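You operate a simulated robot arm through the tools that you are given. There is no shell and no other tool. Be economical: measure what you need, move in short steps, check, and stop when the job is done.

You run a simulated two-armed robot. Do the job below in one go: nothing can be reset, and whatever is moved stays where it is left.

JOB
Zero the counter, set 4 m and run the winder until it stops.
Fine: turn the counter knob back to RUN; press START once.
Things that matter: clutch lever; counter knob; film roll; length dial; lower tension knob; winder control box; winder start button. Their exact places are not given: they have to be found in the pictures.

Only the result counts: the job must be done as asked and must still hold three seconds after the hand-in. Knocking over, shifting, dropping, spilling or breaking anything else fails it.

ROBOT AND FRAMES
Two 6-joint arms with two-finger grippers on one trunk, on a base that drives. Base frame: it is fixed to the floor where the robot stands at the start and does not move with it; the origin is under the middle of the robot, x ahead of it, y to its left, z up. Units: mm, degrees, N and s.
The left shoulder is at the start at [70, 176, 1190], the right one opposite. With the tool pointing down near the work surface each hand reaches from about 280 to 620 mm from the robot's upright axis, wherever it stands, measured 20 degrees to its own side. Places, roughly: clutch lever [1100, 0, 800]; counter knob [600, -300, 1000]; film roll [1750, -500, 500]; length dial [500, -300, 1000]; lower tension knob [1200, 100, 700]; winder control box [700, -300, 1000]; winder start button [600, -300, 900]. Payload 2.45 kg a hand.
Tool frame (each hand has its own): the origin (TCP) lies between the finger pads and is the grasp point; the fingertips stand 26 mm ahead of it; z points along the fingers, y is the line along which they close. Largest opening 96 mm; the body of the gripper starts 69 mm behind the TCP.
Orientation is that of the tool frame in the base frame, as a unit quaternion [x, y, z, w]. With the fingers straight down and closing along the base's y, the tool's x points along the base's -x, its y along +y and its z along -z.

CONTROLS
- The arms move only by the tool play_rows. It takes "left_targets", "right_targets" or both (then of equal length, played together; a hand with none holds still); each is a list of rows, each a list of 7 numbers: the opening, from 0 (shut) to 1 (fully open), then the shift along the base's x, y, z in mm, then the turn, a rotation vector about the base's x, y, z in degrees. In form: [[gripper, x, y, z, ax, ay, az], ...]. A call has 1 to 12 rows; each row is the pose to reach, as a shift and turn from the pose commanded when the call began. Rows are played at 5 a second. More than 50 mm and 8.6 degrees between two rows, or a gripper value outside its range, and nothing of the call is played. Where a pose cannot be reached the arm comes as near as it can. A force on the tool above 40 N (or 10 N above the force at the start of the call, whichever is more), or a blocked arm, ends the call early, and 0.2 s more pass. Each finger halts on what it meets, pressing with about 34 N; the grip force reading is that of the motor and also rises with nothing between the fingers. The clock runs only during rows and for 0.2 s after the last one: add rows that repeat a pose to give the fingers time. It gives the time, the measured TCP pose, the force on the tool (base axes), the opening and the grip force at its end, in the units of the frame above (readings bear some noise), with the torque about the TCP (base axes, N m) and any sound that the robot's microphone picked up.
- Cameras (640 x 400 px; columns grow to the right, rows downward): "scene" is now at [129.4, -33.3, 1502.3]; the picture's right is [-0.39, -0.92, 0.00], its down [-0.60, 0.26, -0.76] and it looks along [0.70, -0.30, -0.65] (base axes); focal length 270 px, centre (320, 200). "left" rides on the left gripper at [82, -3, -98] in its tool frame; the picture's right is [0.04, 1.00, 0.00], its down [-0.73, 0.03, -0.68] and it looks along [-0.68, 0.03, 0.73] (tool axes); focal length 256 px, centre (320, 200). "right" rides on the right gripper at [82, 3, -98] in its tool frame; the picture's right is [-0.04, 1.00, 0.00], its down [-0.73, -0.03, -0.68] and it looks along [-0.68, -0.03, 0.73] (tool axes); focal length 256 px, centre (320, 200).
- camera(camera): a new picture of that camera. It takes no simulated time.
- slide_trunk(by): slides the trunk up (or, below 0, down) by that many mm; the arms and the scene camera ride with it, the base frame stays. It gives what a move gives, with no picture.
- roll_base(legs): drives the robot by 1 to 6 legs, each [ahead, left, turn to the left] in mm, mm and degrees, along the robot's own axes; the way and the turn of a leg run together, so that a leg with both is an arc; at most 1500 mm and 180 degrees a leg. The arms and the cameras ride along, it lands a little off, and it stops where it bumps. It gives what a move gives.
- pan_tilt(pan, tilt): turns the head with the scene camera to pan (to the left, within 86 degrees either way) and tilt (down, from -29 to 69), counted from straight ahead of the robot. It gives what a move gives.
- probe_pixels(camera, pixels): there is no depth. For up to 12 entries [column, row, z] of the newest picture of that camera ("zoom" is the newest enlarged one), the place [x, y] in the base frame at which the ray of that pixel passes the height z, good to about 2 mm. It takes no simulated time.
- enlarge(camera, box): a new picture of the part [left, top, right, bottom] of that camera's present view, enlarged. It takes no simulated time.
- finish_job(): hands the job in; it is judged then, once.

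Keep the steps short. Do not move on a guess: measure, check each grasp and each placing, and mend mistakes. In all there are 80 turns and 62 pictures (those below and enlarged ones count). Leave the grippers open and the arms clear of the work at the hand-in unless told otherwise, and finish with a single line.

The tools are called as a command line: name --argument value ..., lists and objects as JSON in quotes. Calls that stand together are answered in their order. play_rows: Moves the arms, as the interface text tells. Its arguments: {"type":"object","properties":{"left_targets":{"type":"array"},"right_targets":{"type":"array"}},"required":[]} The other tools are called the same way: slide_trunk (by) slides the trunk up or down; roll_base (legs) drives the base; pan_tilt (pan, tilt) turns the head that bears the scene camera; camera (camera) takes a picture; probe_pixels (camera, pixels) gives the place at which the rays of pixels pass given heights; enlarge (camera, box) takes an enlarged picture of a part of a camera's view; finish_job () hands the job in.

At the start:

```text
clock: 0.0
left_tcp_pos: [649.9, 71.2, 1245.5]
left_ee_rot: [-0.001, 1.0, 0.001, 0.0]
left_contact_force: [-0.4, 0.8, 0.0]
left_moment: [-0.01, -0.01, 0.0]
left_opening: 96.1
left_grip_force: 0.0
right_tcp_pos: [357.4, -399.2, 999.4]
right_ee_rot: [0.0, 1.0, 0.002, -0.001]
right_contact_force: [-0.1, -0.4, 1.1]
right_moment: [-0.04, 0.05, 0.01]
right_opening: 95.7
right_grip_force: 0.2
trunk travel left (down, up): [-675.0, 165.0]
robot x, y, heading: [-1.2, -4.6, -0.2]
head pan, tilt: [-23.0, 40.9]
```

scene: 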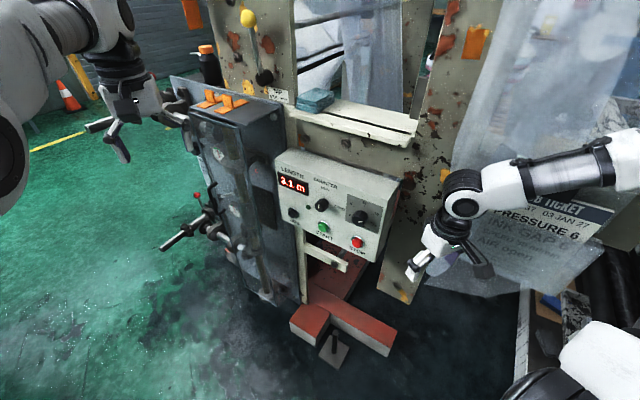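
right: 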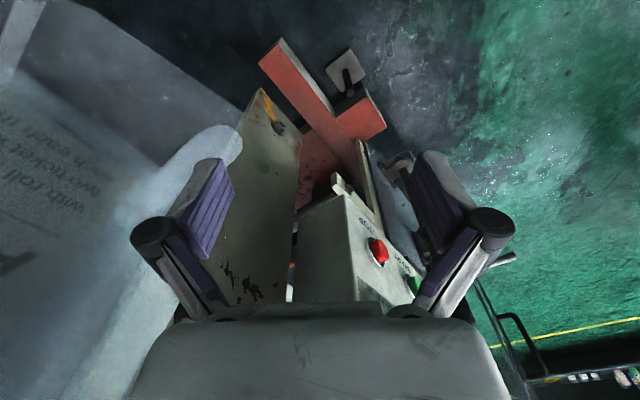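
left: 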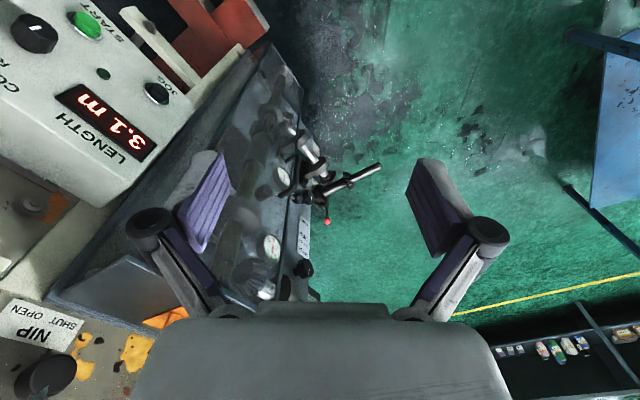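

I see the control box at about (335,205) in the scene picture, with the display reading 3.1 m. I'll enlarge it to read the labels.

enlarge --camera "scene" --box '[260, 140, 420, 270]'

enlarge --camera "left" --box '[0, 0, 220, 200]'

enlarge --camera "scene" --box '[420, 120, 640, 320]'

```text
3.08 times, centred on (340, 205) of scene
```

zoom: 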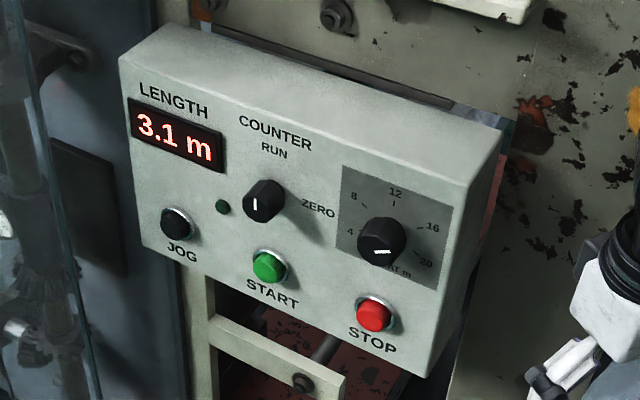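

```text
2.00 times, centred on (110, 100) of left
```

zoom: 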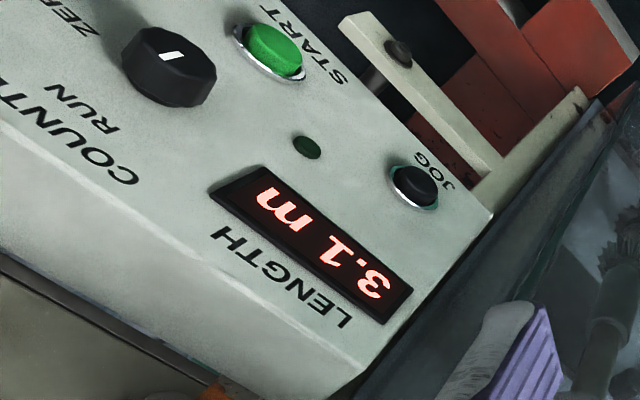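

```text
2.00 times, centred on (530, 220) of scene
```

zoom: 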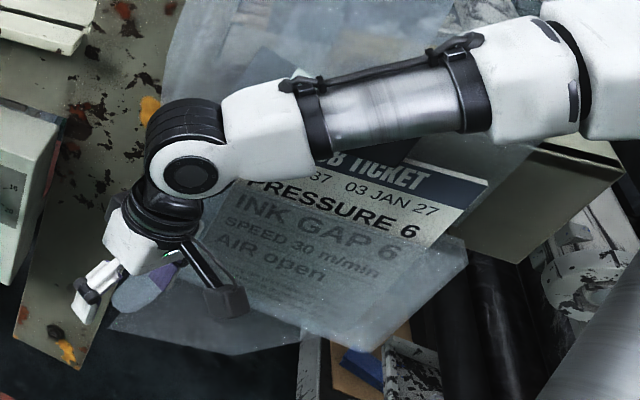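

The box shows a counter knob (RUN / ZERO), a length dial (4 to 20), and START, STOP and JOG. Next I'll look over the rest of the machine: clutch lever, tension knob and roll.

pan_tilt --pan -10 --tilt 20

camera --camera "scene"

```text
clock: 0.8
left_tcp_pos: [651.3, 73.2, 1244.6]
left_ee_rot: [-0.001, 1.0, 0.002, 0.001]
left_contact_force: [-0.1, -0.3, -0.9]
left_moment: [-0.01, 0.03, 0.01]
left_opening: 95.7
left_grip_force: 0.1
right_tcp_pos: [357.9, -399.6, 1001.2]
right_ee_rot: [0.0, 1.0, 0.001, 0.0]
right_contact_force: [-0.2, 0.2, 0.2]
right_moment: [-0.03, 0.0, 0.03]
right_opening: 96.1
right_grip_force: 0.1
trunk travel left (down, up): [-675.0, 165.0]
robot x, y, heading: [0.3, 0.7, 0.0]
head pan, tilt: [-10.0, 20.0]
```

```text
55 pictures are left
```

scene: 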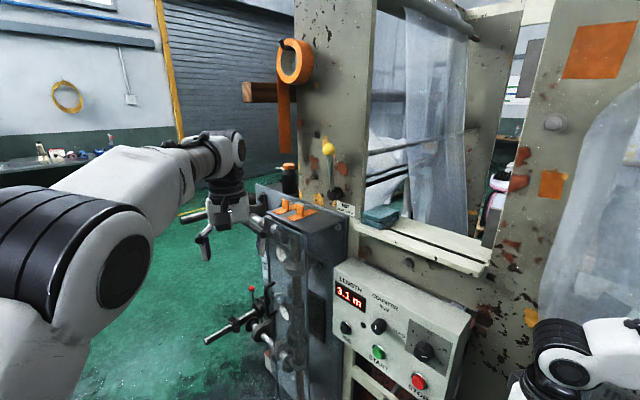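

enlarge --camera "scene" --box '[200, 140, 400, 390]'

enlarge --camera "scene" --box '[330, 250, 480, 400]'

```text
1.60 times, centred on (300, 265) of scene
```

zoom: 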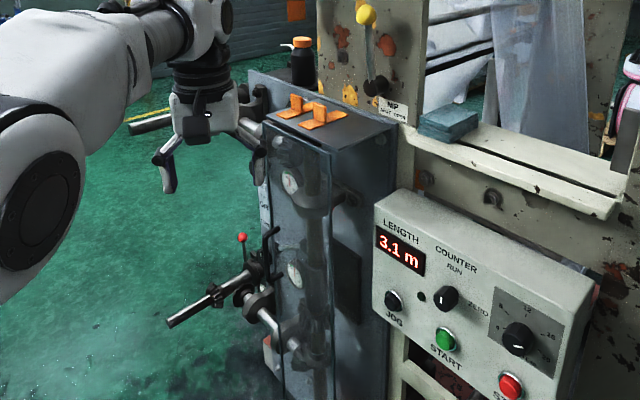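

```text
2.67 times, centred on (405, 325) of scene
```

zoom: 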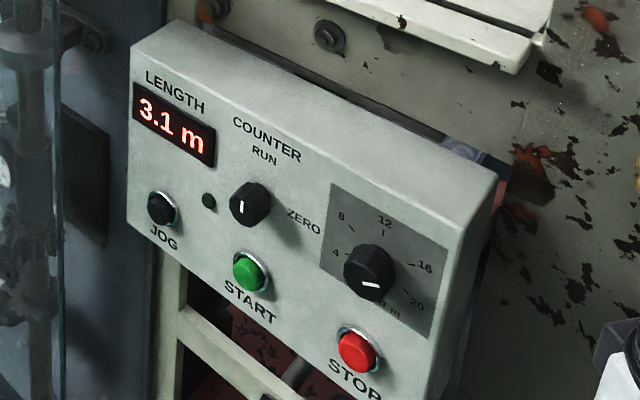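

I'll fix the panel's geometry by intersecting rays from the left and scene cameras on the same features.

probe_pixels --camera "scene" --pixels '[[335.3, 281.1, 1100], [335.3, 281.1, 900], [364.9, 311.9, 1100], [364.9, 311.9, 900], [346.1, 328, 1100], [346.1, 328, 900], [378.8, 351, 1100], [378.8, 351, 900], [376, 327, 1100], [376, 327, 900]]'

probe_pixels --camera "left" --pixels '[[142.5, 162.5, 1100], [142.5, 162.5, 900], [81, 83.5, 1100], [81, 83.5, 900], [157, 93, 1100], [157, 93, 900], [87.5, 24, 1100], [87.5, 24, 900], [35, 28, 1100], [35, 28, 900]]'

camera --camera "right"

```text
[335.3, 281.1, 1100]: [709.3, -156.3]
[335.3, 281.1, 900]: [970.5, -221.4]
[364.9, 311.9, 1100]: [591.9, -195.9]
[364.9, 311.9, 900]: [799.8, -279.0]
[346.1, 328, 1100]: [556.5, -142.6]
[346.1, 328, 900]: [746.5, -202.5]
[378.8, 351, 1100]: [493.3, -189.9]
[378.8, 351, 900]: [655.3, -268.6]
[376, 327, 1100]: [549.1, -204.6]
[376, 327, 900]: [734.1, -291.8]
```

```text
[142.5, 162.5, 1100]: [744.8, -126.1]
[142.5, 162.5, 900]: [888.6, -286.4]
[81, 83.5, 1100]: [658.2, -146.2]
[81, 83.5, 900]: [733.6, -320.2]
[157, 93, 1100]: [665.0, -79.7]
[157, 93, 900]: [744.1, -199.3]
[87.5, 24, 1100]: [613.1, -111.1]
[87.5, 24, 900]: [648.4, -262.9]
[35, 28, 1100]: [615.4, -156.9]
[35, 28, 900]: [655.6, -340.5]
```

```text
52 pictures are left
```

right: 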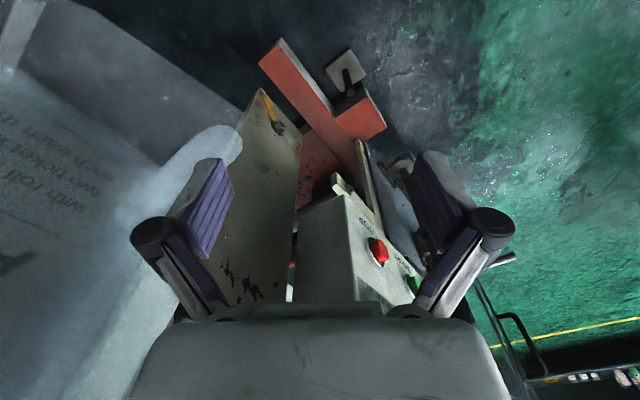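

The intersections give a near-vertical panel. Its outward normal is about (-0.55, 0.83, 0), START is at about (649,-268,897), and the counter knob is above it at about z 990. The left hand suits it best, pointing horizontally along (0.55,-0.83,0). I'll swing it there in two steps, keeping well off the panel.

play_rows --left_targets '[[1, -25, -10, 0, -3.67, -6.83, -3.67], [1, -50, -20, -10, -7.33, -13.67, -7.33], [1, -75, -30, -20, -11, -20.5, -11], [1, -90, -45, -35, -14.67, -27.3, -14.67], [1, -105, -60, -50, -18.3, -34.2, -18.3], [1, -120, -80, -70, -22, -41, -22], [1, -125, -95, -90, -25.67, -47.8, -25.67], [1, -130, -110, -110, -29.3, -54.7, -29.3]]'

```text
clock: 2.8
left_tcp_pos: [561.6, 48.6, 1158.5]
left_ee_rot: [0.214, 0.816, -0.259, 0.47]
left_contact_force: [-0.3, 0.1, 0.1]
left_moment: [-0.01, 0.02, 0.01]
left_opening: 95.9
left_grip_force: 0.1
left hand out of reach, approached as far as the arm can: row 3, 4, 5, 6, 7, 8
right_tcp_pos: [357.3, -400.5, 999.8]
right_ee_rot: [0.0, 1.0, 0.001, 0.0]
right_contact_force: [0.1, 0.1, 0.5]
right_moment: [-0.01, -0.02, 0.01]
right_opening: 95.9
right_grip_force: 0.1
trunk travel left (down, up): [-675.0, 165.0]
robot x, y, heading: [4.0, 2.0, 0.0]
head pan, tilt: [-10.0, 20.0]
stopped in row 8 (left hand): the arm was blocked; the commanded pose is now the measured one
```

The arm folds up too close to the body for this pose, so facing the panel squarely is better. Before driving left and turning, I'll look at the floor on the left.

pan_tilt --pan 75 --tilt 45

camera --camera "scene"

pan_tilt --pan 10 --tilt 60

camera --camera "scene"

```text
clock: 4.4
left_tcp_pos: [562.0, 48.5, 1157.7]
left_ee_rot: [0.214, 0.816, -0.259, 0.47]
left_contact_force: [0.4, -0.1, 0.0]
left_moment: [0.0, 0.0, 0.0]
left_opening: 96.2
left_grip_force: 0.0
right_tcp_pos: [357.9, -399.8, 1000.2]
right_ee_rot: [0.0, 1.0, 0.001, 0.001]
right_contact_force: [-0.4, 0.0, -0.1]
right_moment: [-0.01, -0.05, 0.03]
right_opening: 96.0
right_grip_force: 0.1
trunk travel left (down, up): [-675.0, 165.0]
robot x, y, heading: [2.3, 2.4, -0.1]
head pan, tilt: [75.0, 45.0]
```

```text
51 pictures are left
```

scene: 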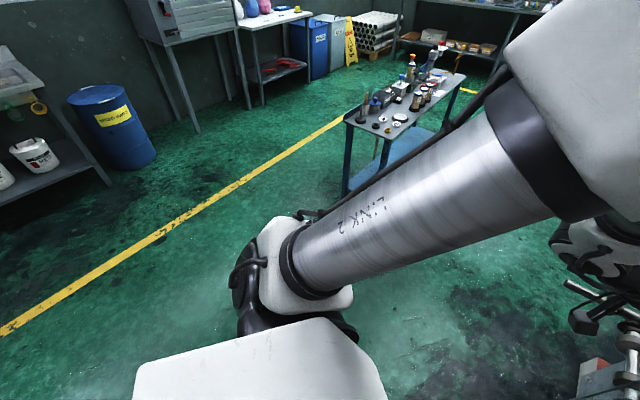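

```text
clock: 5.8
left_tcp_pos: [561.6, 48.9, 1157.2]
left_ee_rot: [0.214, 0.816, -0.259, 0.47]
left_contact_force: [-0.6, -0.7, 0.0]
left_moment: [0.03, -0.02, 0.0]
left_opening: 95.7
left_grip_force: 0.0
right_tcp_pos: [359.2, -400.2, 1000.3]
right_ee_rot: [-0.002, 1.0, 0.0, -0.001]
right_contact_force: [-0.9, -0.5, 0.5]
right_moment: [-0.02, -0.03, 0.01]
right_opening: 95.9
right_grip_force: 0.0
trunk travel left (down, up): [-675.0, 165.0]
robot x, y, heading: [-1.4, 0.5, 0.1]
head pan, tilt: [10.0, 60.0]
```

```text
50 pictures are left
```

scene: 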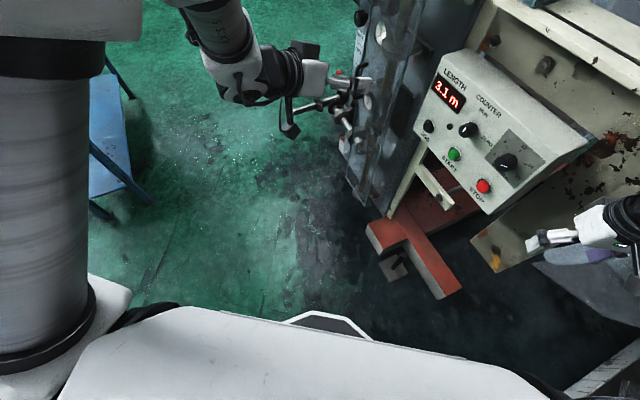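

The floor is open ahead and to the left, but there's a blue cart at about (110,120). I'll measure it on the floor.

probe_pixels --camera "scene" --pixels '[[100, 213, 0], [150, 203, 0], [130, 150, 300], [395, 275, 0], [440, 297, 100], [370, 225, 100], [325, 315, 0], [505, 158, 960], [483, 186, 897], [454, 154, 897], [467, 129, 990]]'

enlarge --camera "scene" --box '[410, 50, 570, 220]'

```text
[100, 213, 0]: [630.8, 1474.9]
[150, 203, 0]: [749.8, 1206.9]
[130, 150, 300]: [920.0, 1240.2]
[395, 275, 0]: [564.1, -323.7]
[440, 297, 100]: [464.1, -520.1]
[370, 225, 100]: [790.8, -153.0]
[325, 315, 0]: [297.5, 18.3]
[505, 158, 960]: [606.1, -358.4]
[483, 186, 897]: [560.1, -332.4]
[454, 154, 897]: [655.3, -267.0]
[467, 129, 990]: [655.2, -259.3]
```

```text
2.35 times, centred on (490, 135) of scene
```

zoom: 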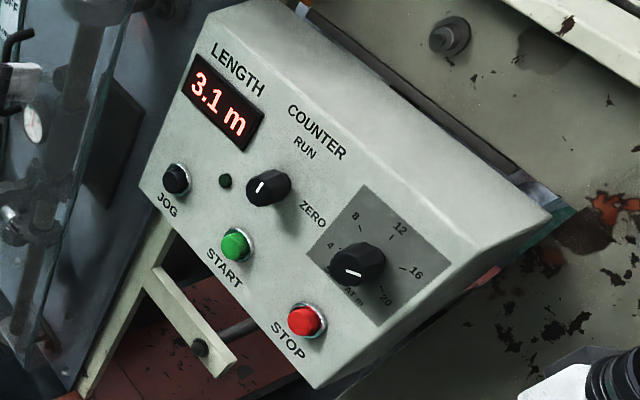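

The cart is more than 1.2 m away. I'll drive to about (60,318), then turn 56° right to face the panel while staying 150 mm farther off than the working spot.

roll_base --legs '[[60, 318, 0], [0, 0, -56]]'

pan_tilt --pan 0 --tilt 40

camera --camera "scene"

camera --camera "left"

```text
clock: 10.4
left_tcp_pos: [422.2, -119.1, 1158.1]
left_ee_rot: [0.569, 0.623, -0.448, 0.296]
left_contact_force: [0.1, 0.5, 0.4]
left_moment: [-0.01, -0.01, -0.02]
left_opening: 96.0
left_grip_force: 0.1
right_tcp_pos: [-64.1, -206.7, 1000.0]
right_ee_rot: [0.465, 0.885, 0.002, -0.001]
right_contact_force: [0.0, 0.0, 0.5]
right_moment: [0.01, 0.0, 0.02]
right_opening: 96.0
right_grip_force: 0.0
trunk travel left (down, up): [-675.0, 165.0]
robot x, y, heading: [64.4, 315.8, -55.3]
head pan, tilt: [10.0, 60.0]
```

```text
clock: 11.2
left_tcp_pos: [421.6, -119.5, 1158.0]
left_ee_rot: [0.569, 0.622, -0.449, 0.296]
left_contact_force: [0.4, 0.4, 0.5]
left_moment: [0.0, -0.05, 0.02]
left_opening: 95.9
left_grip_force: 0.1
right_tcp_pos: [-62.9, -205.9, 999.8]
right_ee_rot: [0.465, 0.885, 0.001, -0.001]
right_contact_force: [0.5, 0.3, 0.4]
right_moment: [0.04, 0.01, 0.01]
right_opening: 95.9
right_grip_force: 0.0
trunk travel left (down, up): [-675.0, 165.0]
robot x, y, heading: [61.9, 317.4, -55.4]
head pan, tilt: [0.0, 40.0]
```

```text
48 pictures are left
```

scene: 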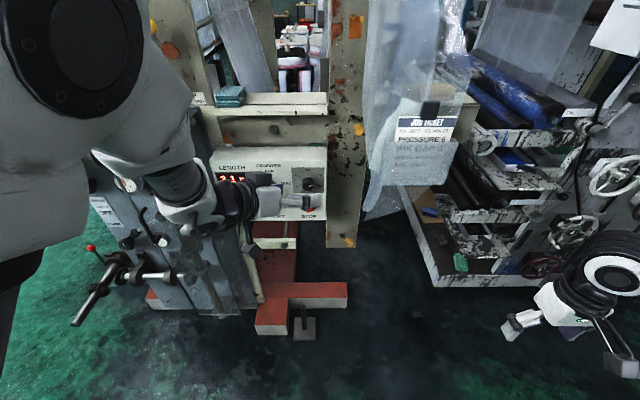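

```text
47 pictures are left
```

left: 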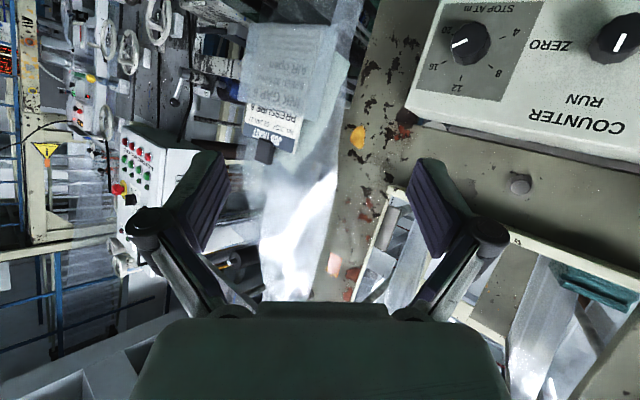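

The left camera gives a good look at the dial at (467,43). I'll enlarge it.

enlarge --camera "left" --box '[410, 0, 640, 140]'

```text
2.78 times, centred on (525, 70) of left
```

zoom: 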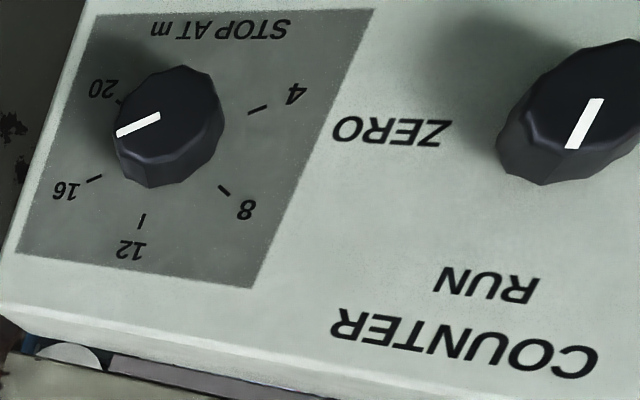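

The dial is labelled STOP AT m and its pointer sits between 16 and 20. Next I'll swing the left hand square to the panel, about 200 mm off and level with the counter knob.

play_rows --left_targets '[[1, 14, 2, -20, -2.7, -2.4, 4.8], [1, 28, 4, -40, -5.4, -4.8, 9.7], [1, 42, 6, -60, -8.1, -7.2, 14.5], [1, 56, 8, -82, -10.8, -9.6, 19.3], [1, 70, 10, -105, -13.6, -12.1, 24.2], [1, 84, 13, -126, -16.3, -14.5, 29], [1, 98, 15, -148, -19, -16.9, 33.9], [1, 113, 17, -168, -21.7, -19.3, 38.7], [1, 113, 17, -168, -21.7, -19.3, 38.7]]'

camera --camera "left"

camera --camera "scene"

```text
clock: 13.2
left_tcp_pos: [617.3, -84.1, 993.5]
left_ee_rot: [0.344, 0.633, -0.44, 0.536]
left_contact_force: [0.7, 0.2, 0.5]
left_moment: [-0.09, -0.03, -0.12]
left_opening: 95.8
left_grip_force: 0.1
left hand out of reach, approached as far as the arm can: row 4, 5, 6, 7, 8, 9
right_tcp_pos: [-52.8, -207.1, 1001.3]
right_ee_rot: [0.465, 0.886, -0.002, -0.004]
right_contact_force: [1.3, -0.6, 0.0]
right_moment: [-0.02, 0.13, -0.01]
right_opening: 95.8
right_grip_force: 0.0
trunk travel left (down, up): [-675.0, 165.0]
robot x, y, heading: [64.1, 316.0, -55.1]
head pan, tilt: [0.0, 40.0]
```

```text
45 pictures are left
```

left: 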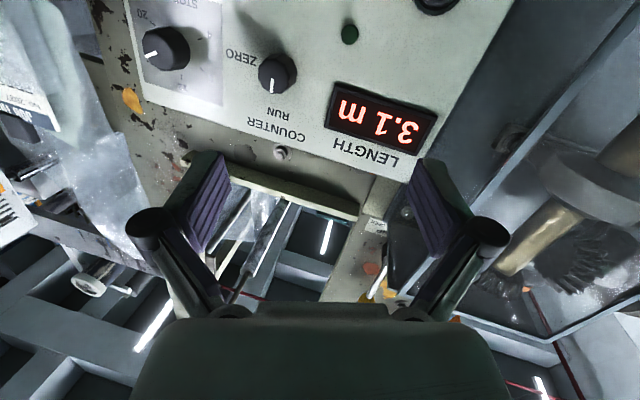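

```text
44 pictures are left
```

scene: 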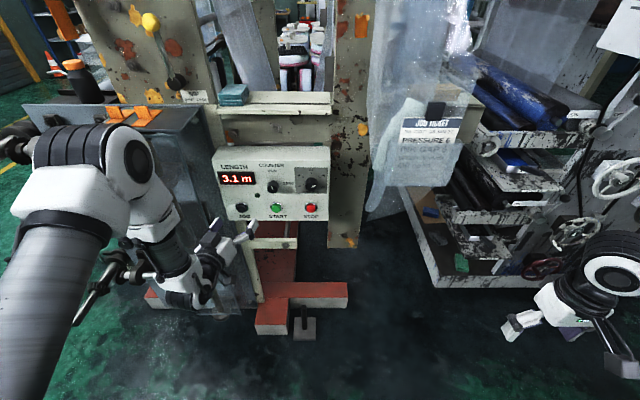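

The arm came up short in its folded reach, ending at (617,-84) with its yaw 12° off. Working farther forward should suit it, so I'll move 110 mm toward the panel, which still leaves the fingertips about 60 mm off.

play_rows --left_targets '[[1, 16, -22, 0, 0, 0, 0], [1, 32, -44, 0, 0, 0, 0], [1, 48, -66, 0, 0, 0, 0], [1, 65, -86, 0, 0, 0, 0], [1, 65, -86, 0, 0, 0, 0]]'

```text
clock: 14.4
left_tcp_pos: [673.4, -171.1, 1004.3]
left_ee_rot: [0.347, 0.631, -0.439, 0.538]
left_contact_force: [-0.7, 0.6, 0.2]
left_moment: [0.04, -0.01, 0.02]
left_opening: 96.0
left_grip_force: 0.1
right_tcp_pos: [-63.3, -205.8, 998.7]
right_ee_rot: [0.465, 0.885, 0.001, 0.001]
right_contact_force: [0.7, 0.4, -0.2]
right_moment: [-0.02, -0.03, 0.05]
right_opening: 96.0
right_grip_force: 0.0
trunk travel left (down, up): [-675.0, 165.0]
robot x, y, heading: [64.2, 314.7, -55.4]
head pan, tilt: [0.0, 40.0]
```

That pose was within reach, and shifts count from the pose actually reached. Now I'll square the tool to the panel with a yaw of about 12° and a small pitch, backing off 30 mm.

play_rows --left_targets '[[1, -6, 8, 0, 1.0, -3.4, 3.8], [1, -11, 17, -2, 2.0, -6.8, 7.6], [1, -16, 25, -4, 3.0, -10.2, 11.4], [1, -16, 25, -4, 3.0, -10.2, 11.4]]'

camera --camera "left"

enlarge --camera "scene" --box '[190, 130, 350, 230]'

```text
clock: 15.4
left_tcp_pos: [688.4, -148.3, 1003.7]
left_ee_rot: [0.35, 0.627, -0.412, 0.562]
left_contact_force: [-0.5, 0.3, 0.2]
left_moment: [0.0, 0.0, 0.02]
left_opening: 95.8
left_grip_force: 0.0
left hand out of reach, approached as far as the arm can: row 1, 2, 3, 4
right_tcp_pos: [-63.0, -206.1, 1000.0]
right_ee_rot: [0.465, 0.885, 0.0, -0.001]
right_contact_force: [-0.1, 0.5, -0.1]
right_moment: [0.02, 0.0, 0.01]
right_opening: 95.8
right_grip_force: 0.1
trunk travel left (down, up): [-675.0, 165.0]
robot x, y, heading: [63.7, 314.4, -55.4]
head pan, tilt: [0.0, 40.0]
```

```text
43 pictures are left
```

left: 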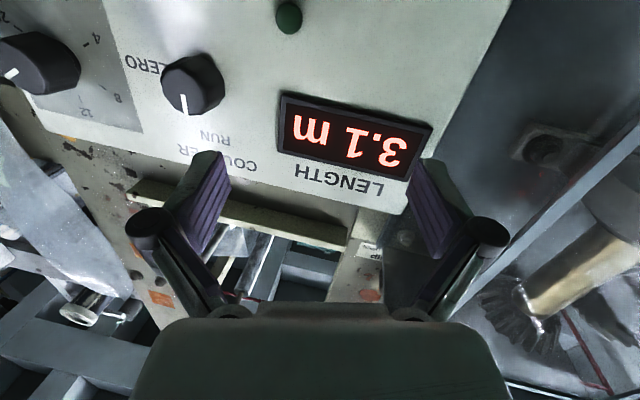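

```text
4.00 times, centred on (270, 180) of scene
```

zoom: 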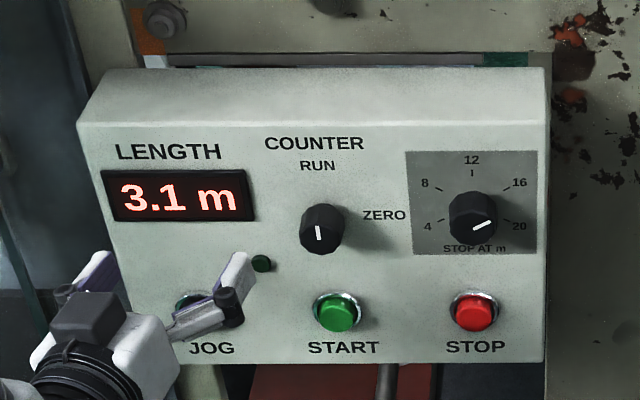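

The scene zoom shows the layout clearly: 4 is at -120°, 12 is at the top, and the dial pointer is near +70°. The counter pointer is at RUN. The left arm hits a limit when it points straight ahead, so I want a heading near -42° with the target farther to its left. First I'll check the room on the right side.

probe_pixels --camera "scene" --pixels '[[433, 285, 100], [550, 285, 100], [400, 180, 900], [366, 218, 850], [270, 300, 100], [348, 285, 120], [255, 330, 50]]'

pan_tilt --pan -60 --tilt 40

camera --camera "scene"

```text
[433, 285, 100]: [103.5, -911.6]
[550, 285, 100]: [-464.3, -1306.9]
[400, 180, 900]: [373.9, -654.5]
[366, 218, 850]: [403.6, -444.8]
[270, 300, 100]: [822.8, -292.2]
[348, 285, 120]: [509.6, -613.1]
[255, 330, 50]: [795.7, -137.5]
```

```text
clock: 16.7
left_tcp_pos: [688.1, -148.9, 1003.6]
left_ee_rot: [0.348, 0.627, -0.41, 0.563]
left_contact_force: [0.5, -0.4, 0.1]
left_moment: [0.01, 0.0, 0.04]
left_opening: 96.0
left_grip_force: 0.1
right_tcp_pos: [-63.6, -207.8, 999.6]
right_ee_rot: [0.465, 0.885, 0.001, 0.0]
right_contact_force: [-0.5, -0.7, -0.4]
right_moment: [-0.03, 0.0, -0.01]
right_opening: 96.1
right_grip_force: 0.0
trunk travel left (down, up): [-675.0, 165.0]
robot x, y, heading: [63.6, 317.8, -54.9]
head pan, tilt: [-60.0, 40.0]
```

```text
41 pictures are left
```

scene: 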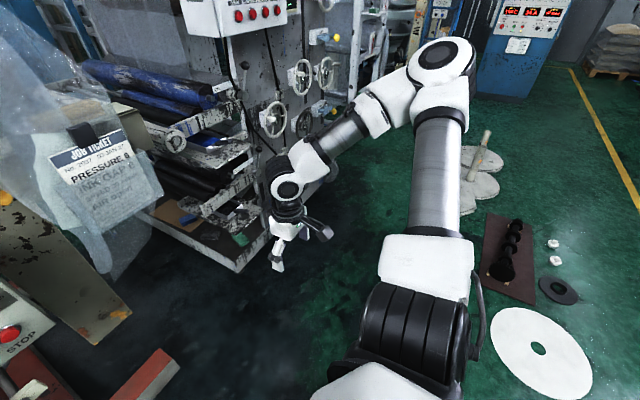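

probe_pixels --camera "scene" --pixels '[[540, 350, 0], [490, 340, 0], [500, 300, 0], [480, 190, 0], [240, 270, 100], [180, 360, 120], [100, 340, 0]]'

```text
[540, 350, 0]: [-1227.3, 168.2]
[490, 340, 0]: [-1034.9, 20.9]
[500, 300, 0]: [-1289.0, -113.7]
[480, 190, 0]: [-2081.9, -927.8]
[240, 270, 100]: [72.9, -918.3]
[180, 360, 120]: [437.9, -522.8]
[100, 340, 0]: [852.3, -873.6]
```

The floor is clear for that. I'll back away 200 mm while shifting 346 mm right, then turn 13° left.

roll_base --legs '[[-200, -346, 0], [0, 0, 13]]'

pan_tilt --pan 0 --tilt 35

```text
clock: 20.0
left_tcp_pos: [386.4, -27.9, 1003.9]
left_ee_rot: [0.274, 0.663, -0.342, 0.607]
left_contact_force: [-0.1, 0.7, 0.0]
left_moment: [-0.02, -0.03, -0.02]
left_opening: 96.2
left_grip_force: 0.0
right_tcp_pos: [-332.1, -258.3, 999.3]
right_ee_rot: [0.357, 0.934, 0.001, -0.001]
right_contact_force: [-1.0, -0.2, 0.2]
right_moment: [0.06, -0.03, -0.01]
right_opening: 95.8
right_grip_force: 0.0
trunk travel left (down, up): [-675.0, 165.0]
robot x, y, heading: [-328.9, 279.6, -41.9]
head pan, tilt: [-60.0, 40.0]
```

```text
clock: 21.3
left_tcp_pos: [386.5, -27.5, 1004.2]
left_ee_rot: [0.274, 0.663, -0.342, 0.607]
left_contact_force: [0.1, 0.0, 0.5]
left_moment: [0.0, 0.01, -0.01]
left_opening: 95.8
left_grip_force: 0.0
right_tcp_pos: [-329.9, -257.6, 1000.3]
right_ee_rot: [0.358, 0.934, 0.001, 0.0]
right_contact_force: [0.1, 0.1, -0.4]
right_moment: [0.0, 0.0, -0.02]
right_opening: 96.0
right_grip_force: 0.0
trunk travel left (down, up): [-675.0, 165.0]
robot x, y, heading: [-332.0, 277.0, -42.0]
head pan, tilt: [0.0, 35.0]
```

Now I'll set the hand square to the panel direction in this stance, in free space, to test whether it reaches.

play_rows --left_targets '[[1, -4, 24, -4, 0.9, -2.2, -1.5], [1, -8, 48, -9, 1.8, -4.4, -3.1], [1, -12, 73, -14, 2.7, -6.6, -4.6], [1, -12, 73, -14, 2.7, -6.6, -4.6]]'

```text
clock: 22.3
left_tcp_pos: [436.0, 12.9, 981.3]
left_ee_rot: [0.329, 0.626, -0.353, 0.613]
left_contact_force: [0.0, 0.5, 0.3]
left_moment: [-0.01, -0.01, 0.0]
left_opening: 96.3
left_grip_force: 0.0
left hand out of reach, approached as far as the arm can: row 1, 2, 3, 4
right_tcp_pos: [-332.0, -258.5, 1000.0]
right_ee_rot: [0.357, 0.934, 0.001, 0.0]
right_contact_force: [0.4, 0.0, 0.4]
right_moment: [-0.04, 0.0, -0.01]
right_opening: 95.9
right_grip_force: 0.0
trunk travel left (down, up): [-675.0, 165.0]
robot x, y, heading: [-330.4, 277.3, -41.9]
head pan, tilt: [0.0, 35.0]
```

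The pose is nearly right at 745 mm ahead, and the limit is being too close in. I'll test that the range farther out and more to the right, where the dial would be, is free.

play_rows --left_targets '[[1, 12, -12, 4, 0, 0, 1], [1, 15, -40, 9, 0, 0, 1], [1, 5, -70, 9, 0, 0, 1], [1, -2, -92, 9, 0, 0, 1], [1, -2, -92, 9, 0, 0, 1]]'

```text
clock: 23.5
left_tcp_pos: [435.1, -82.5, 989.9]
left_ee_rot: [0.327, 0.627, -0.328, 0.626]
left_contact_force: [-0.5, 0.0, 0.3]
left_moment: [-0.02, -0.03, 0.03]
left_opening: 95.9
left_grip_force: 0.1
left hand out of reach, approached as far as the arm can: row 1
right_tcp_pos: [-330.5, -258.3, 999.8]
right_ee_rot: [0.357, 0.934, -0.001, 0.0]
right_contact_force: [0.6, 0.0, -1.0]
right_moment: [-0.02, -0.01, 0.0]
right_opening: 95.7
right_grip_force: 0.1
trunk travel left (down, up): [-675.0, 165.0]
robot x, y, heading: [-329.9, 277.9, -42.1]
head pan, tilt: [0.0, 35.0]
```

It reaches well at 810 ahead with the tool square. I'll pull the hand back a little and drive up so it stands about 97 mm off the panel in front of the counter knob.

play_rows --left_targets '[[1, 2, 23, 0, 0, 0, 0], [1, 4, 46, 0, 0, 0, 0], [1, 7, 69, 0, 0, 0, 0], [1, 7, 69, 0, 0, 0, 0]]'

roll_base --legs '[[233, -13, 0]]'

camera --camera "left"

camera --camera "scene"

```text
clock: 24.5
left_tcp_pos: [449.3, -17.0, 987.3]
left_ee_rot: [0.327, 0.627, -0.332, 0.624]
left_contact_force: [-0.4, 0.4, 0.6]
left_moment: [0.03, 0.0, 0.04]
left_opening: 96.0
left_grip_force: 0.2
left hand out of reach, approached as far as the arm can: row 3, 4
right_tcp_pos: [-330.2, -259.7, 1000.1]
right_ee_rot: [0.358, 0.934, 0.001, 0.0]
right_contact_force: [-0.2, -0.3, -0.6]
right_moment: [0.01, 0.01, 0.02]
right_opening: 96.1
right_grip_force: 0.0
trunk travel left (down, up): [-675.0, 165.0]
robot x, y, heading: [-329.0, 277.9, -41.9]
head pan, tilt: [0.0, 35.0]
```

```text
clock: 26.3
left_tcp_pos: [618.8, -188.7, 986.6]
left_ee_rot: [0.328, 0.626, -0.333, 0.624]
left_contact_force: [0.2, -0.1, -0.5]
left_moment: [0.02, -0.01, 0.0]
left_opening: 95.9
left_grip_force: 0.1
right_tcp_pos: [-162.6, -429.3, 999.5]
right_ee_rot: [0.358, 0.934, 0.001, 0.0]
right_contact_force: [-0.3, 0.4, 0.2]
right_moment: [0.01, -0.02, -0.03]
right_opening: 96.0
right_grip_force: 0.2
trunk travel left (down, up): [-675.0, 165.0]
robot x, y, heading: [-159.2, 107.0, -42.1]
head pan, tilt: [0.0, 35.0]
```

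```text
40 pictures are left
```

left: 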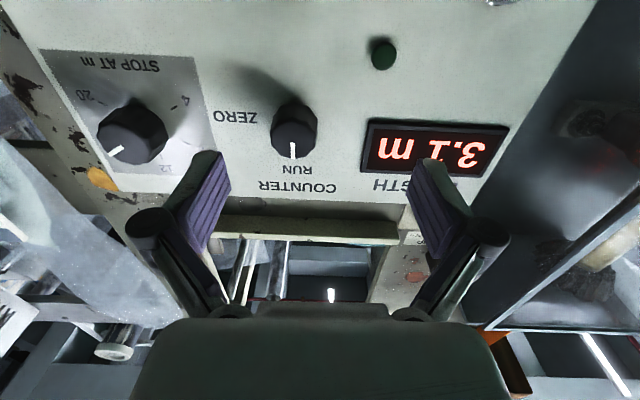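

```text
39 pictures are left
```

scene: 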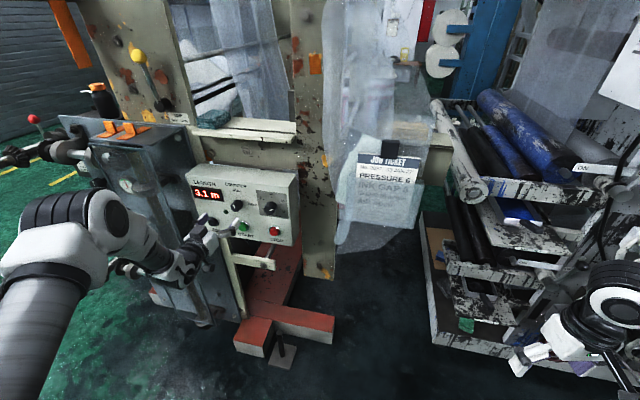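

enlarge --camera "scene" --box '[180, 150, 310, 250]'

enlarge --camera "left" --box '[40, 20, 360, 220]'

```text
4.00 times, centred on (245, 200) of scene
```

zoom: 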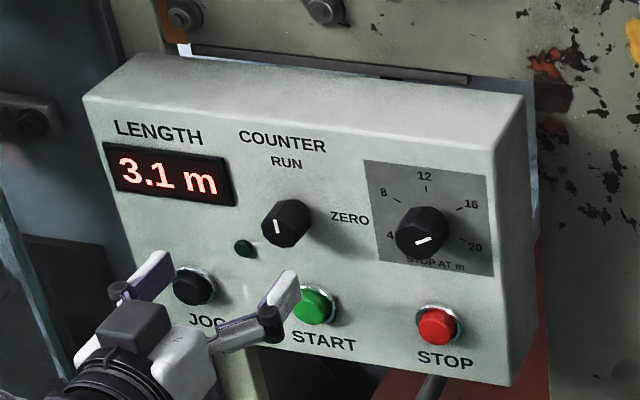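

```text
2.00 times, centred on (200, 120) of left
```

zoom: 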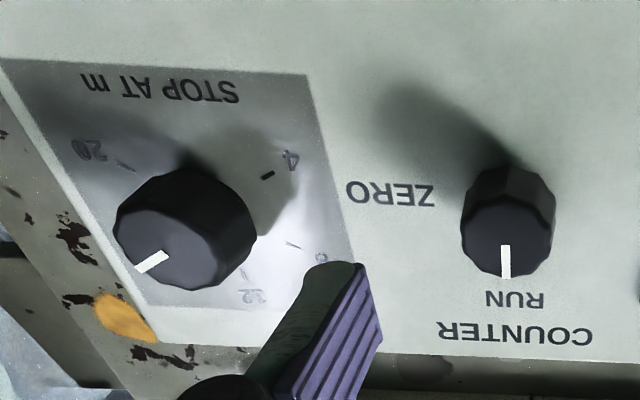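

Now I'll triangulate the cap faces of both knobs from these two views.

probe_pixels --camera "left" --pixels '[[293.5, 140, 960], [293.5, 140, 1000], [132.5, 141.5, 960], [132.5, 141.5, 1000], [368, 117, 960], [368, 117, 1000]]'

probe_pixels --camera "scene" --pixels '[[235.75, 206, 960], [235.75, 206, 1000], [270, 209, 960], [270, 209, 1000], [243.5, 226.5, 920], [243.5, 226.5, 880]]'

```text
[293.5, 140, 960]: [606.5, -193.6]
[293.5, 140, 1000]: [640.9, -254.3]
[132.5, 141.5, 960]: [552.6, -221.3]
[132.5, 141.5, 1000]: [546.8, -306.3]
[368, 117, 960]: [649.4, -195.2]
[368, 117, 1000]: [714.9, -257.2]
```

```text
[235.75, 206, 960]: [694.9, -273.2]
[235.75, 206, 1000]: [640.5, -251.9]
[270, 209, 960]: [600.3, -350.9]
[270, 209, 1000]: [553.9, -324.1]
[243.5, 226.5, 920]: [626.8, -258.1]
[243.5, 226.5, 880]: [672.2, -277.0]
```

The two rays agree. The counter cap is at (640.7,-253.1,1000) and the dial cap at about (546,-320,1006), so the panel normal is (-0.577, 0.816, 0). I'll line up on the counter axis 55 mm off its face with the tool rolled -45°, so that the turn to ZERO ends at +45°.

play_rows --left_targets '[[0.65, -2, -3, 3, -4.3, 6.1, 0.2], [0.65, -4, -6, 5, -8.7, 12.2, 0.4], [0.65, -6, -9, 8, -13, 18.4, 0.6], [0.65, -8, -13, 10, -17.3, 24.5, 0.7], [0.65, -9, -16, 12, -21.7, 30.6, 0.9], [0.65, -9.8, -19.5, 13.4, -26, 36.7, 1], [0.65, -9.8, -19.5, 13.4, -26, 36.7, 1]]'

camera --camera "left"

```text
clock: 27.9
left_tcp_pos: [608.1, -209.6, 998.9]
left_ee_rot: [0.055, 0.703, -0.543, 0.456]
left_contact_force: [0.1, -0.1, 0.6]
left_moment: [-0.01, 0.02, -0.01]
left_opening: 62.6
left_grip_force: 0.1
right_tcp_pos: [-162.5, -428.9, 1000.3]
right_ee_rot: [0.359, 0.933, 0.001, -0.001]
right_contact_force: [-0.3, 0.5, -0.8]
right_moment: [0.02, 0.0, 0.02]
right_opening: 95.7
right_grip_force: 0.0
trunk travel left (down, up): [-675.0, 165.0]
robot x, y, heading: [-161.1, 107.9, -42.0]
head pan, tilt: [0.0, 35.0]
```

```text
36 pictures are left
```

left: 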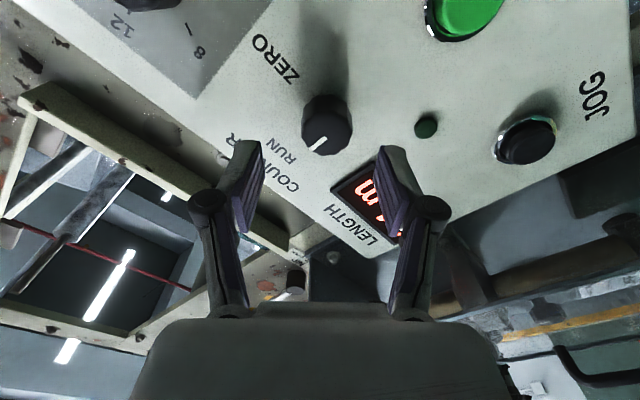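

enlarge --camera "left" --box '[260, 70, 420, 170]'

```text
4.00 times, centred on (340, 120) of left
```

zoom: 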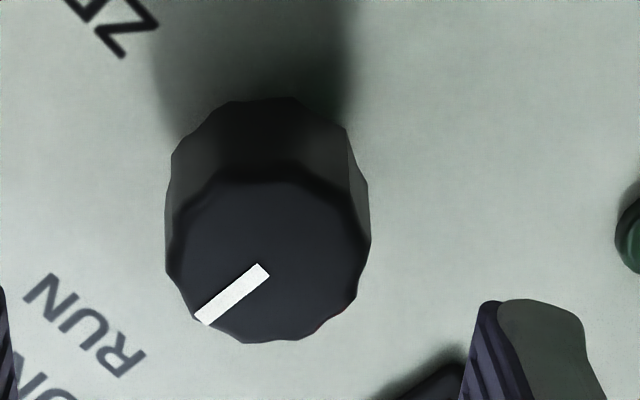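

The knob face sits 4.5 mm to the right in the tool frame, is about 34 mm across and stands about 23 mm high. I'll correct the offset and move in 46 mm, so the tips pass the face by about 18 mm, then shut the fingers.

play_rows --left_targets '[[0.65, 2.6, 1.8, -3.2, 0, 0, 0], [0.65, 11, -10, -3.2, 0, 0, 0], [0.65, 20, -23, -3.2, 0, 0, 0], [0.65, 29, -36, -3.2, 0, 0, 0], [0.65, 29, -36, -3.2, 0, 0, 0]]'

camera --camera "left"

```text
clock: 29.1
left_tcp_pos: [637.5, -245.6, 998.1]
left_ee_rot: [0.055, 0.703, -0.543, 0.456]
left_contact_force: [-1.0, 0.1, 0.8]
left_moment: [-0.04, 0.03, 0.04]
left_opening: 62.5
left_grip_force: 0.0
right_tcp_pos: [-163.0, -428.5, 999.8]
right_ee_rot: [0.358, 0.934, 0.001, 0.0]
right_contact_force: [0.0, -0.5, -0.7]
right_moment: [-0.01, 0.07, -0.03]
right_opening: 96.1
right_grip_force: 0.1
trunk travel left (down, up): [-675.0, 165.0]
robot x, y, heading: [-159.6, 104.8, -42.0]
head pan, tilt: [0.0, 35.0]
```

```text
34 pictures are left
```

left: 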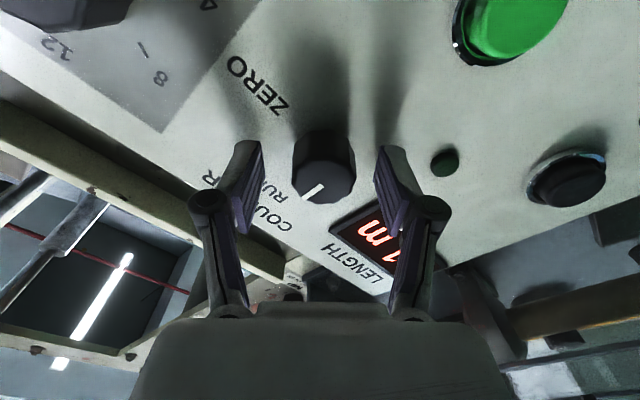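

The knob sits between the pads, within 2 mm of centre. I'll shut on it.

play_rows --left_targets '[[0.4, 0.8, 0.6, -1, 0, 0, 0], [0.25, 0.8, 0.6, -1, 0, 0, 0], [0.2, 0.8, 0.6, -1, 0, 0, 0], [0.2, 0.8, 0.6, -1, 0, 0, 0]]'

```text
clock: 30.1
left_tcp_pos: [638.4, -245.9, 997.8]
left_ee_rot: [0.056, 0.703, -0.543, 0.456]
left_contact_force: [-1.0, -3.0, 3.2]
left_moment: [0.04, 0.06, -0.24]
left_opening: 33.0
left_grip_force: 44.7
right_tcp_pos: [-163.6, -430.0, 999.0]
right_ee_rot: [0.36, 0.933, 0.001, 0.0]
right_contact_force: [1.1, 0.6, -0.2]
right_moment: [0.02, 0.0, 0.02]
right_opening: 96.0
right_grip_force: 0.0
trunk travel left (down, up): [-675.0, 165.0]
robot x, y, heading: [-161.5, 109.4, -42.0]
head pan, tilt: [0.0, 35.0]
```

The knob is gripped at 33 mm with even forces. Now I'll turn it 90° clockwise to ZERO about the tool axis.

play_rows --left_targets '[[0.2, 0, 0, 0, 4.35, -6.11, 0], [0.2, 0, 0, 0, 8.7, -12.2, 0], [0.2, 0, 0, 0, 13.05, -18.3, 0], [0.2, 0, 0, 0, 17.4, -24.4, 0], [0.2, 0, 0, 0, 21.75, -30.5, 0], [0.2, 0, 0, 0, 26.1, -36.6, 0], [0.2, 0, 0, 0, 30.45, -42.7, 0], [0.2, 0, 0, 0, 34.8, -48.8, 0], [0.2, 0, 0, 0, 39.15, -55, 0], [0.2, 0, 0, 0, 43.5, -61.1, 0], [0.2, 0, 0, 0, 47.9, -67.2, 0], [0.2, 0, 0, 0, 52.2, -73.3, 0]]'

camera --camera "left"

enlarge --camera "scene" --box '[180, 150, 310, 250]'

```text
clock: 31.7
left_tcp_pos: [638.8, -249.5, 998.8]
left_ee_rot: [0.361, 0.608, -0.307, 0.637]
left_contact_force: [-23.8, 2.6, 9.6]
left_moment: [-0.37, -0.21, -0.24]
left_opening: 32.7
left_grip_force: 45.2
left hand out of reach, approached as far as the arm can: row 7
right_tcp_pos: [-166.9, -426.8, 1001.3]
right_ee_rot: [0.359, 0.933, 0.0, 0.001]
right_contact_force: [1.2, 1.0, 0.6]
right_moment: [-0.04, 0.05, -0.01]
right_opening: 96.3
right_grip_force: 0.1
trunk travel left (down, up): [-675.0, 165.0]
robot x, y, heading: [-162.9, 105.2, -42.2]
head pan, tilt: [0.0, 35.0]
stopped in row 7 (left hand): the force on the tool passed its limit at 92 N (the readings are from after the stop); the commanded pose is now the measured one
```

```text
33 pictures are left
```

left: 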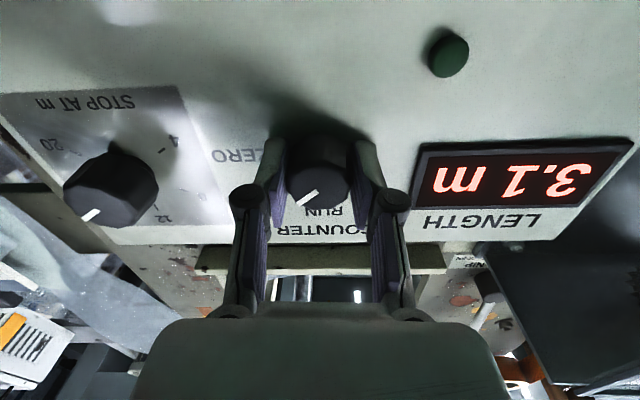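

```text
4.00 times, centred on (245, 200) of scene
```

zoom: 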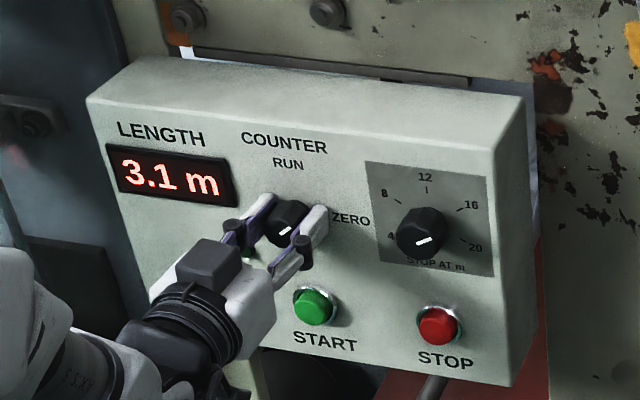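

The knob has turned about 40°, but the wrist roll hit its end near +5°, which raised the force. More negative roll angles have room. I'll open, back off, and re-roll to about -80°.

play_rows --left_targets '[[0.65, 0, 0, 0, 0, 0, 0], [0.65, 0, 0, 0, 0, 0, 0.5], [0.65, -8, 12, 0, 0, 0, 1], [0.65, -16, 24, -0.4, 0, 0, 1.5], [0.65, -23.4, 36.2, -0.8, 0, 0, 1.7]]'

play_rows --left_targets '[[0.65, 0, 0, 0, -4.4, 6.25, 0], [0.65, 0, 0, 0, -8.8, 12.5, 0], [0.65, 0, 0, 0, -13.2, 18.7, 0], [0.65, 0, 0, 0, -17.7, 25, 0], [0.65, 0, 0, 0, -22.1, 31.2, 0], [0.65, 0, 0, 0, -26.5, 37.5, 0], [0.65, 0, 0, 0, -30.9, 43.7, 0], [0.65, 0, 0, 0, -35.3, 50, 0], [0.65, 0, 0, 0, -39.7, 56.2, 0], [0.65, 0, 0, 0, -44.2, 62.5, 0], [0.65, 0, 0, 0, -48.6, 68.7, 0], [0.65, 0, 0, 0, -48.6, 68.7, 0]]'

camera --camera "left"

```text
clock: 32.9
left_tcp_pos: [646.8, -227.2, 988.9]
left_ee_rot: [0.353, 0.617, -0.304, 0.634]
left_contact_force: [-8.7, -14.3, -0.7]
left_moment: [0.12, -0.03, -0.41]
left_opening: 68.9
left_grip_force: 4.9
left hand out of reach, approached as far as the arm can: row 3, 4, 5
right_tcp_pos: [-164.8, -432.4, 997.9]
right_ee_rot: [0.36, 0.933, 0.002, 0.0]
right_contact_force: [0.2, 0.1, -0.8]
right_moment: [0.02, 0.03, -0.03]
right_opening: 96.2
right_grip_force: 0.1
trunk travel left (down, up): [-675.0, 165.0]
robot x, y, heading: [-162.2, 105.3, -42.5]
head pan, tilt: [0.0, 35.0]
```

```text
clock: 35.5
left_tcp_pos: [647.5, -222.6, 991.0]
left_ee_rot: [-0.149, 0.694, -0.649, 0.273]
left_contact_force: [0.3, -0.3, -0.6]
left_moment: [0.01, -0.01, 0.01]
left_opening: 62.5
left_grip_force: 0.1
right_tcp_pos: [-162.5, -429.2, 999.7]
right_ee_rot: [0.36, 0.933, 0.001, 0.0]
right_contact_force: [-0.3, -0.4, 0.7]
right_moment: [-0.02, 0.04, 0.0]
right_opening: 96.1
right_grip_force: 0.0
trunk travel left (down, up): [-675.0, 165.0]
robot x, y, heading: [-161.0, 107.9, -42.3]
head pan, tilt: [0.0, 35.0]
```

```text
31 pictures are left
```

left: 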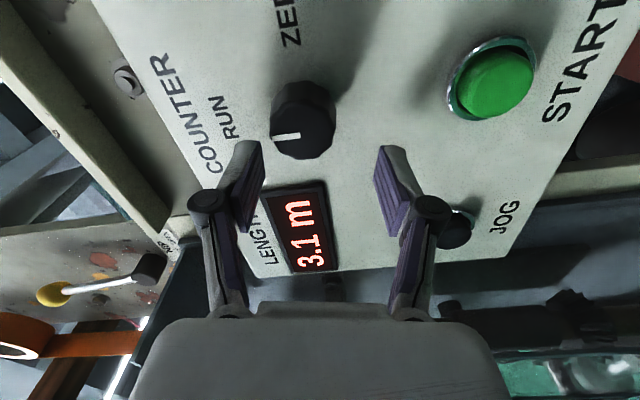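

The knob was carried back to RUN when I opened, so nothing is lost. The roll is now -80° with the tool square. I'll back off 15 mm first, then centre on the knob axis using the solved offset.

play_rows --left_targets '[[0.65, -4.3, 6.1, 0, 0, 0, 0], [0.65, -8.6, 12.3, 0, 0, 0, 0], [0.65, -17, 6.4, 3, 0, 0, 0], [0.65, -25.3, 0.5, 5.9, 0, 0, 0], [0.65, -25.3, 0.5, 5.9, 0, 0, 0]]'

enlarge --camera "left" --box '[220, 70, 420, 220]'

```text
clock: 36.7
left_tcp_pos: [624.8, -221.6, 994.9]
left_ee_rot: [-0.147, 0.694, -0.649, 0.274]
left_contact_force: [-0.2, -0.6, 0.5]
left_moment: [-0.01, 0.0, 0.01]
left_opening: 62.4
left_grip_force: 0.2
right_tcp_pos: [-163.3, -429.4, 1000.0]
right_ee_rot: [0.359, 0.933, 0.0, -0.001]
right_contact_force: [0.6, -0.3, 0.1]
right_moment: [-0.02, -0.01, 0.0]
right_opening: 96.0
right_grip_force: 0.0
trunk travel left (down, up): [-675.0, 165.0]
robot x, y, heading: [-161.9, 106.2, -42.0]
head pan, tilt: [0.0, 35.0]
```

```text
2.67 times, centred on (320, 145) of left
```

zoom: 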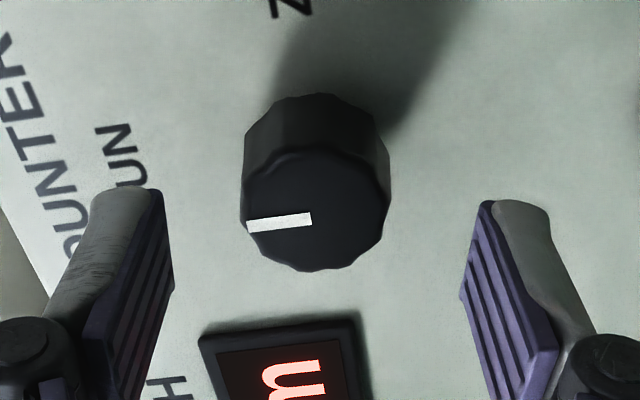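

It's centred within 1 mm. A 90° turn from here would pass the +5° roll end, so I'll roll a further -40° to -120°, move in 28 mm and grip.

play_rows --left_targets '[[0.65, 0, 0, 0, -4.6, 6.6, 0], [0.65, 0, 0, 0, -9.2, 13.1, 0], [0.65, 0, 0, 0, -13.7, 19.7, 0], [0.65, 0, 0, 0, -18.3, 26.2, 0], [0.65, 0, 0, 0, -22.9, 32.8, 0], [0.65, 5.3, -7.6, 0, -22.9, 32.8, 0], [0.65, 10.6, -15.2, 0, -22.9, 32.8, 0], [0.65, 16, -22.9, 0, -22.9, 32.8, 0], [0.65, 16, -22.9, 0, -22.9, 32.8, 0]]'

camera --camera "left"

```text
clock: 38.7
left_tcp_pos: [637.3, -245.4, 995.4]
left_ee_rot: [0.376, -0.602, 0.704, -0.033]
left_contact_force: [-0.6, -0.2, -0.1]
left_moment: [0.0, 0.0, -0.01]
left_opening: 62.3
left_grip_force: 0.0
right_tcp_pos: [-162.8, -429.2, 999.4]
right_ee_rot: [0.359, 0.933, 0.0, 0.0]
right_contact_force: [0.5, -0.1, 0.7]
right_moment: [0.04, 0.03, 0.0]
right_opening: 96.2
right_grip_force: 0.0
trunk travel left (down, up): [-675.0, 165.0]
robot x, y, heading: [-162.0, 106.1, -42.1]
head pan, tilt: [0.0, 35.0]
```

```text
29 pictures are left
```

left: 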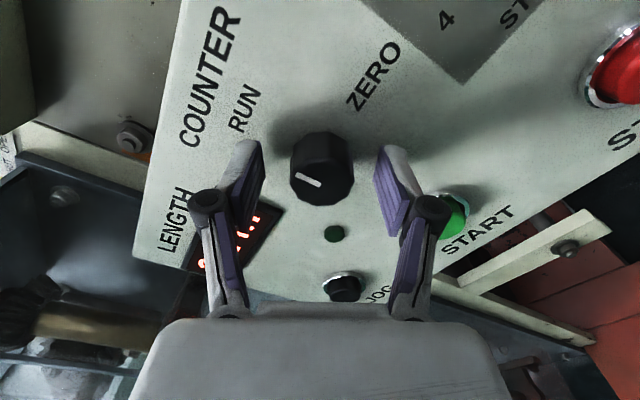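

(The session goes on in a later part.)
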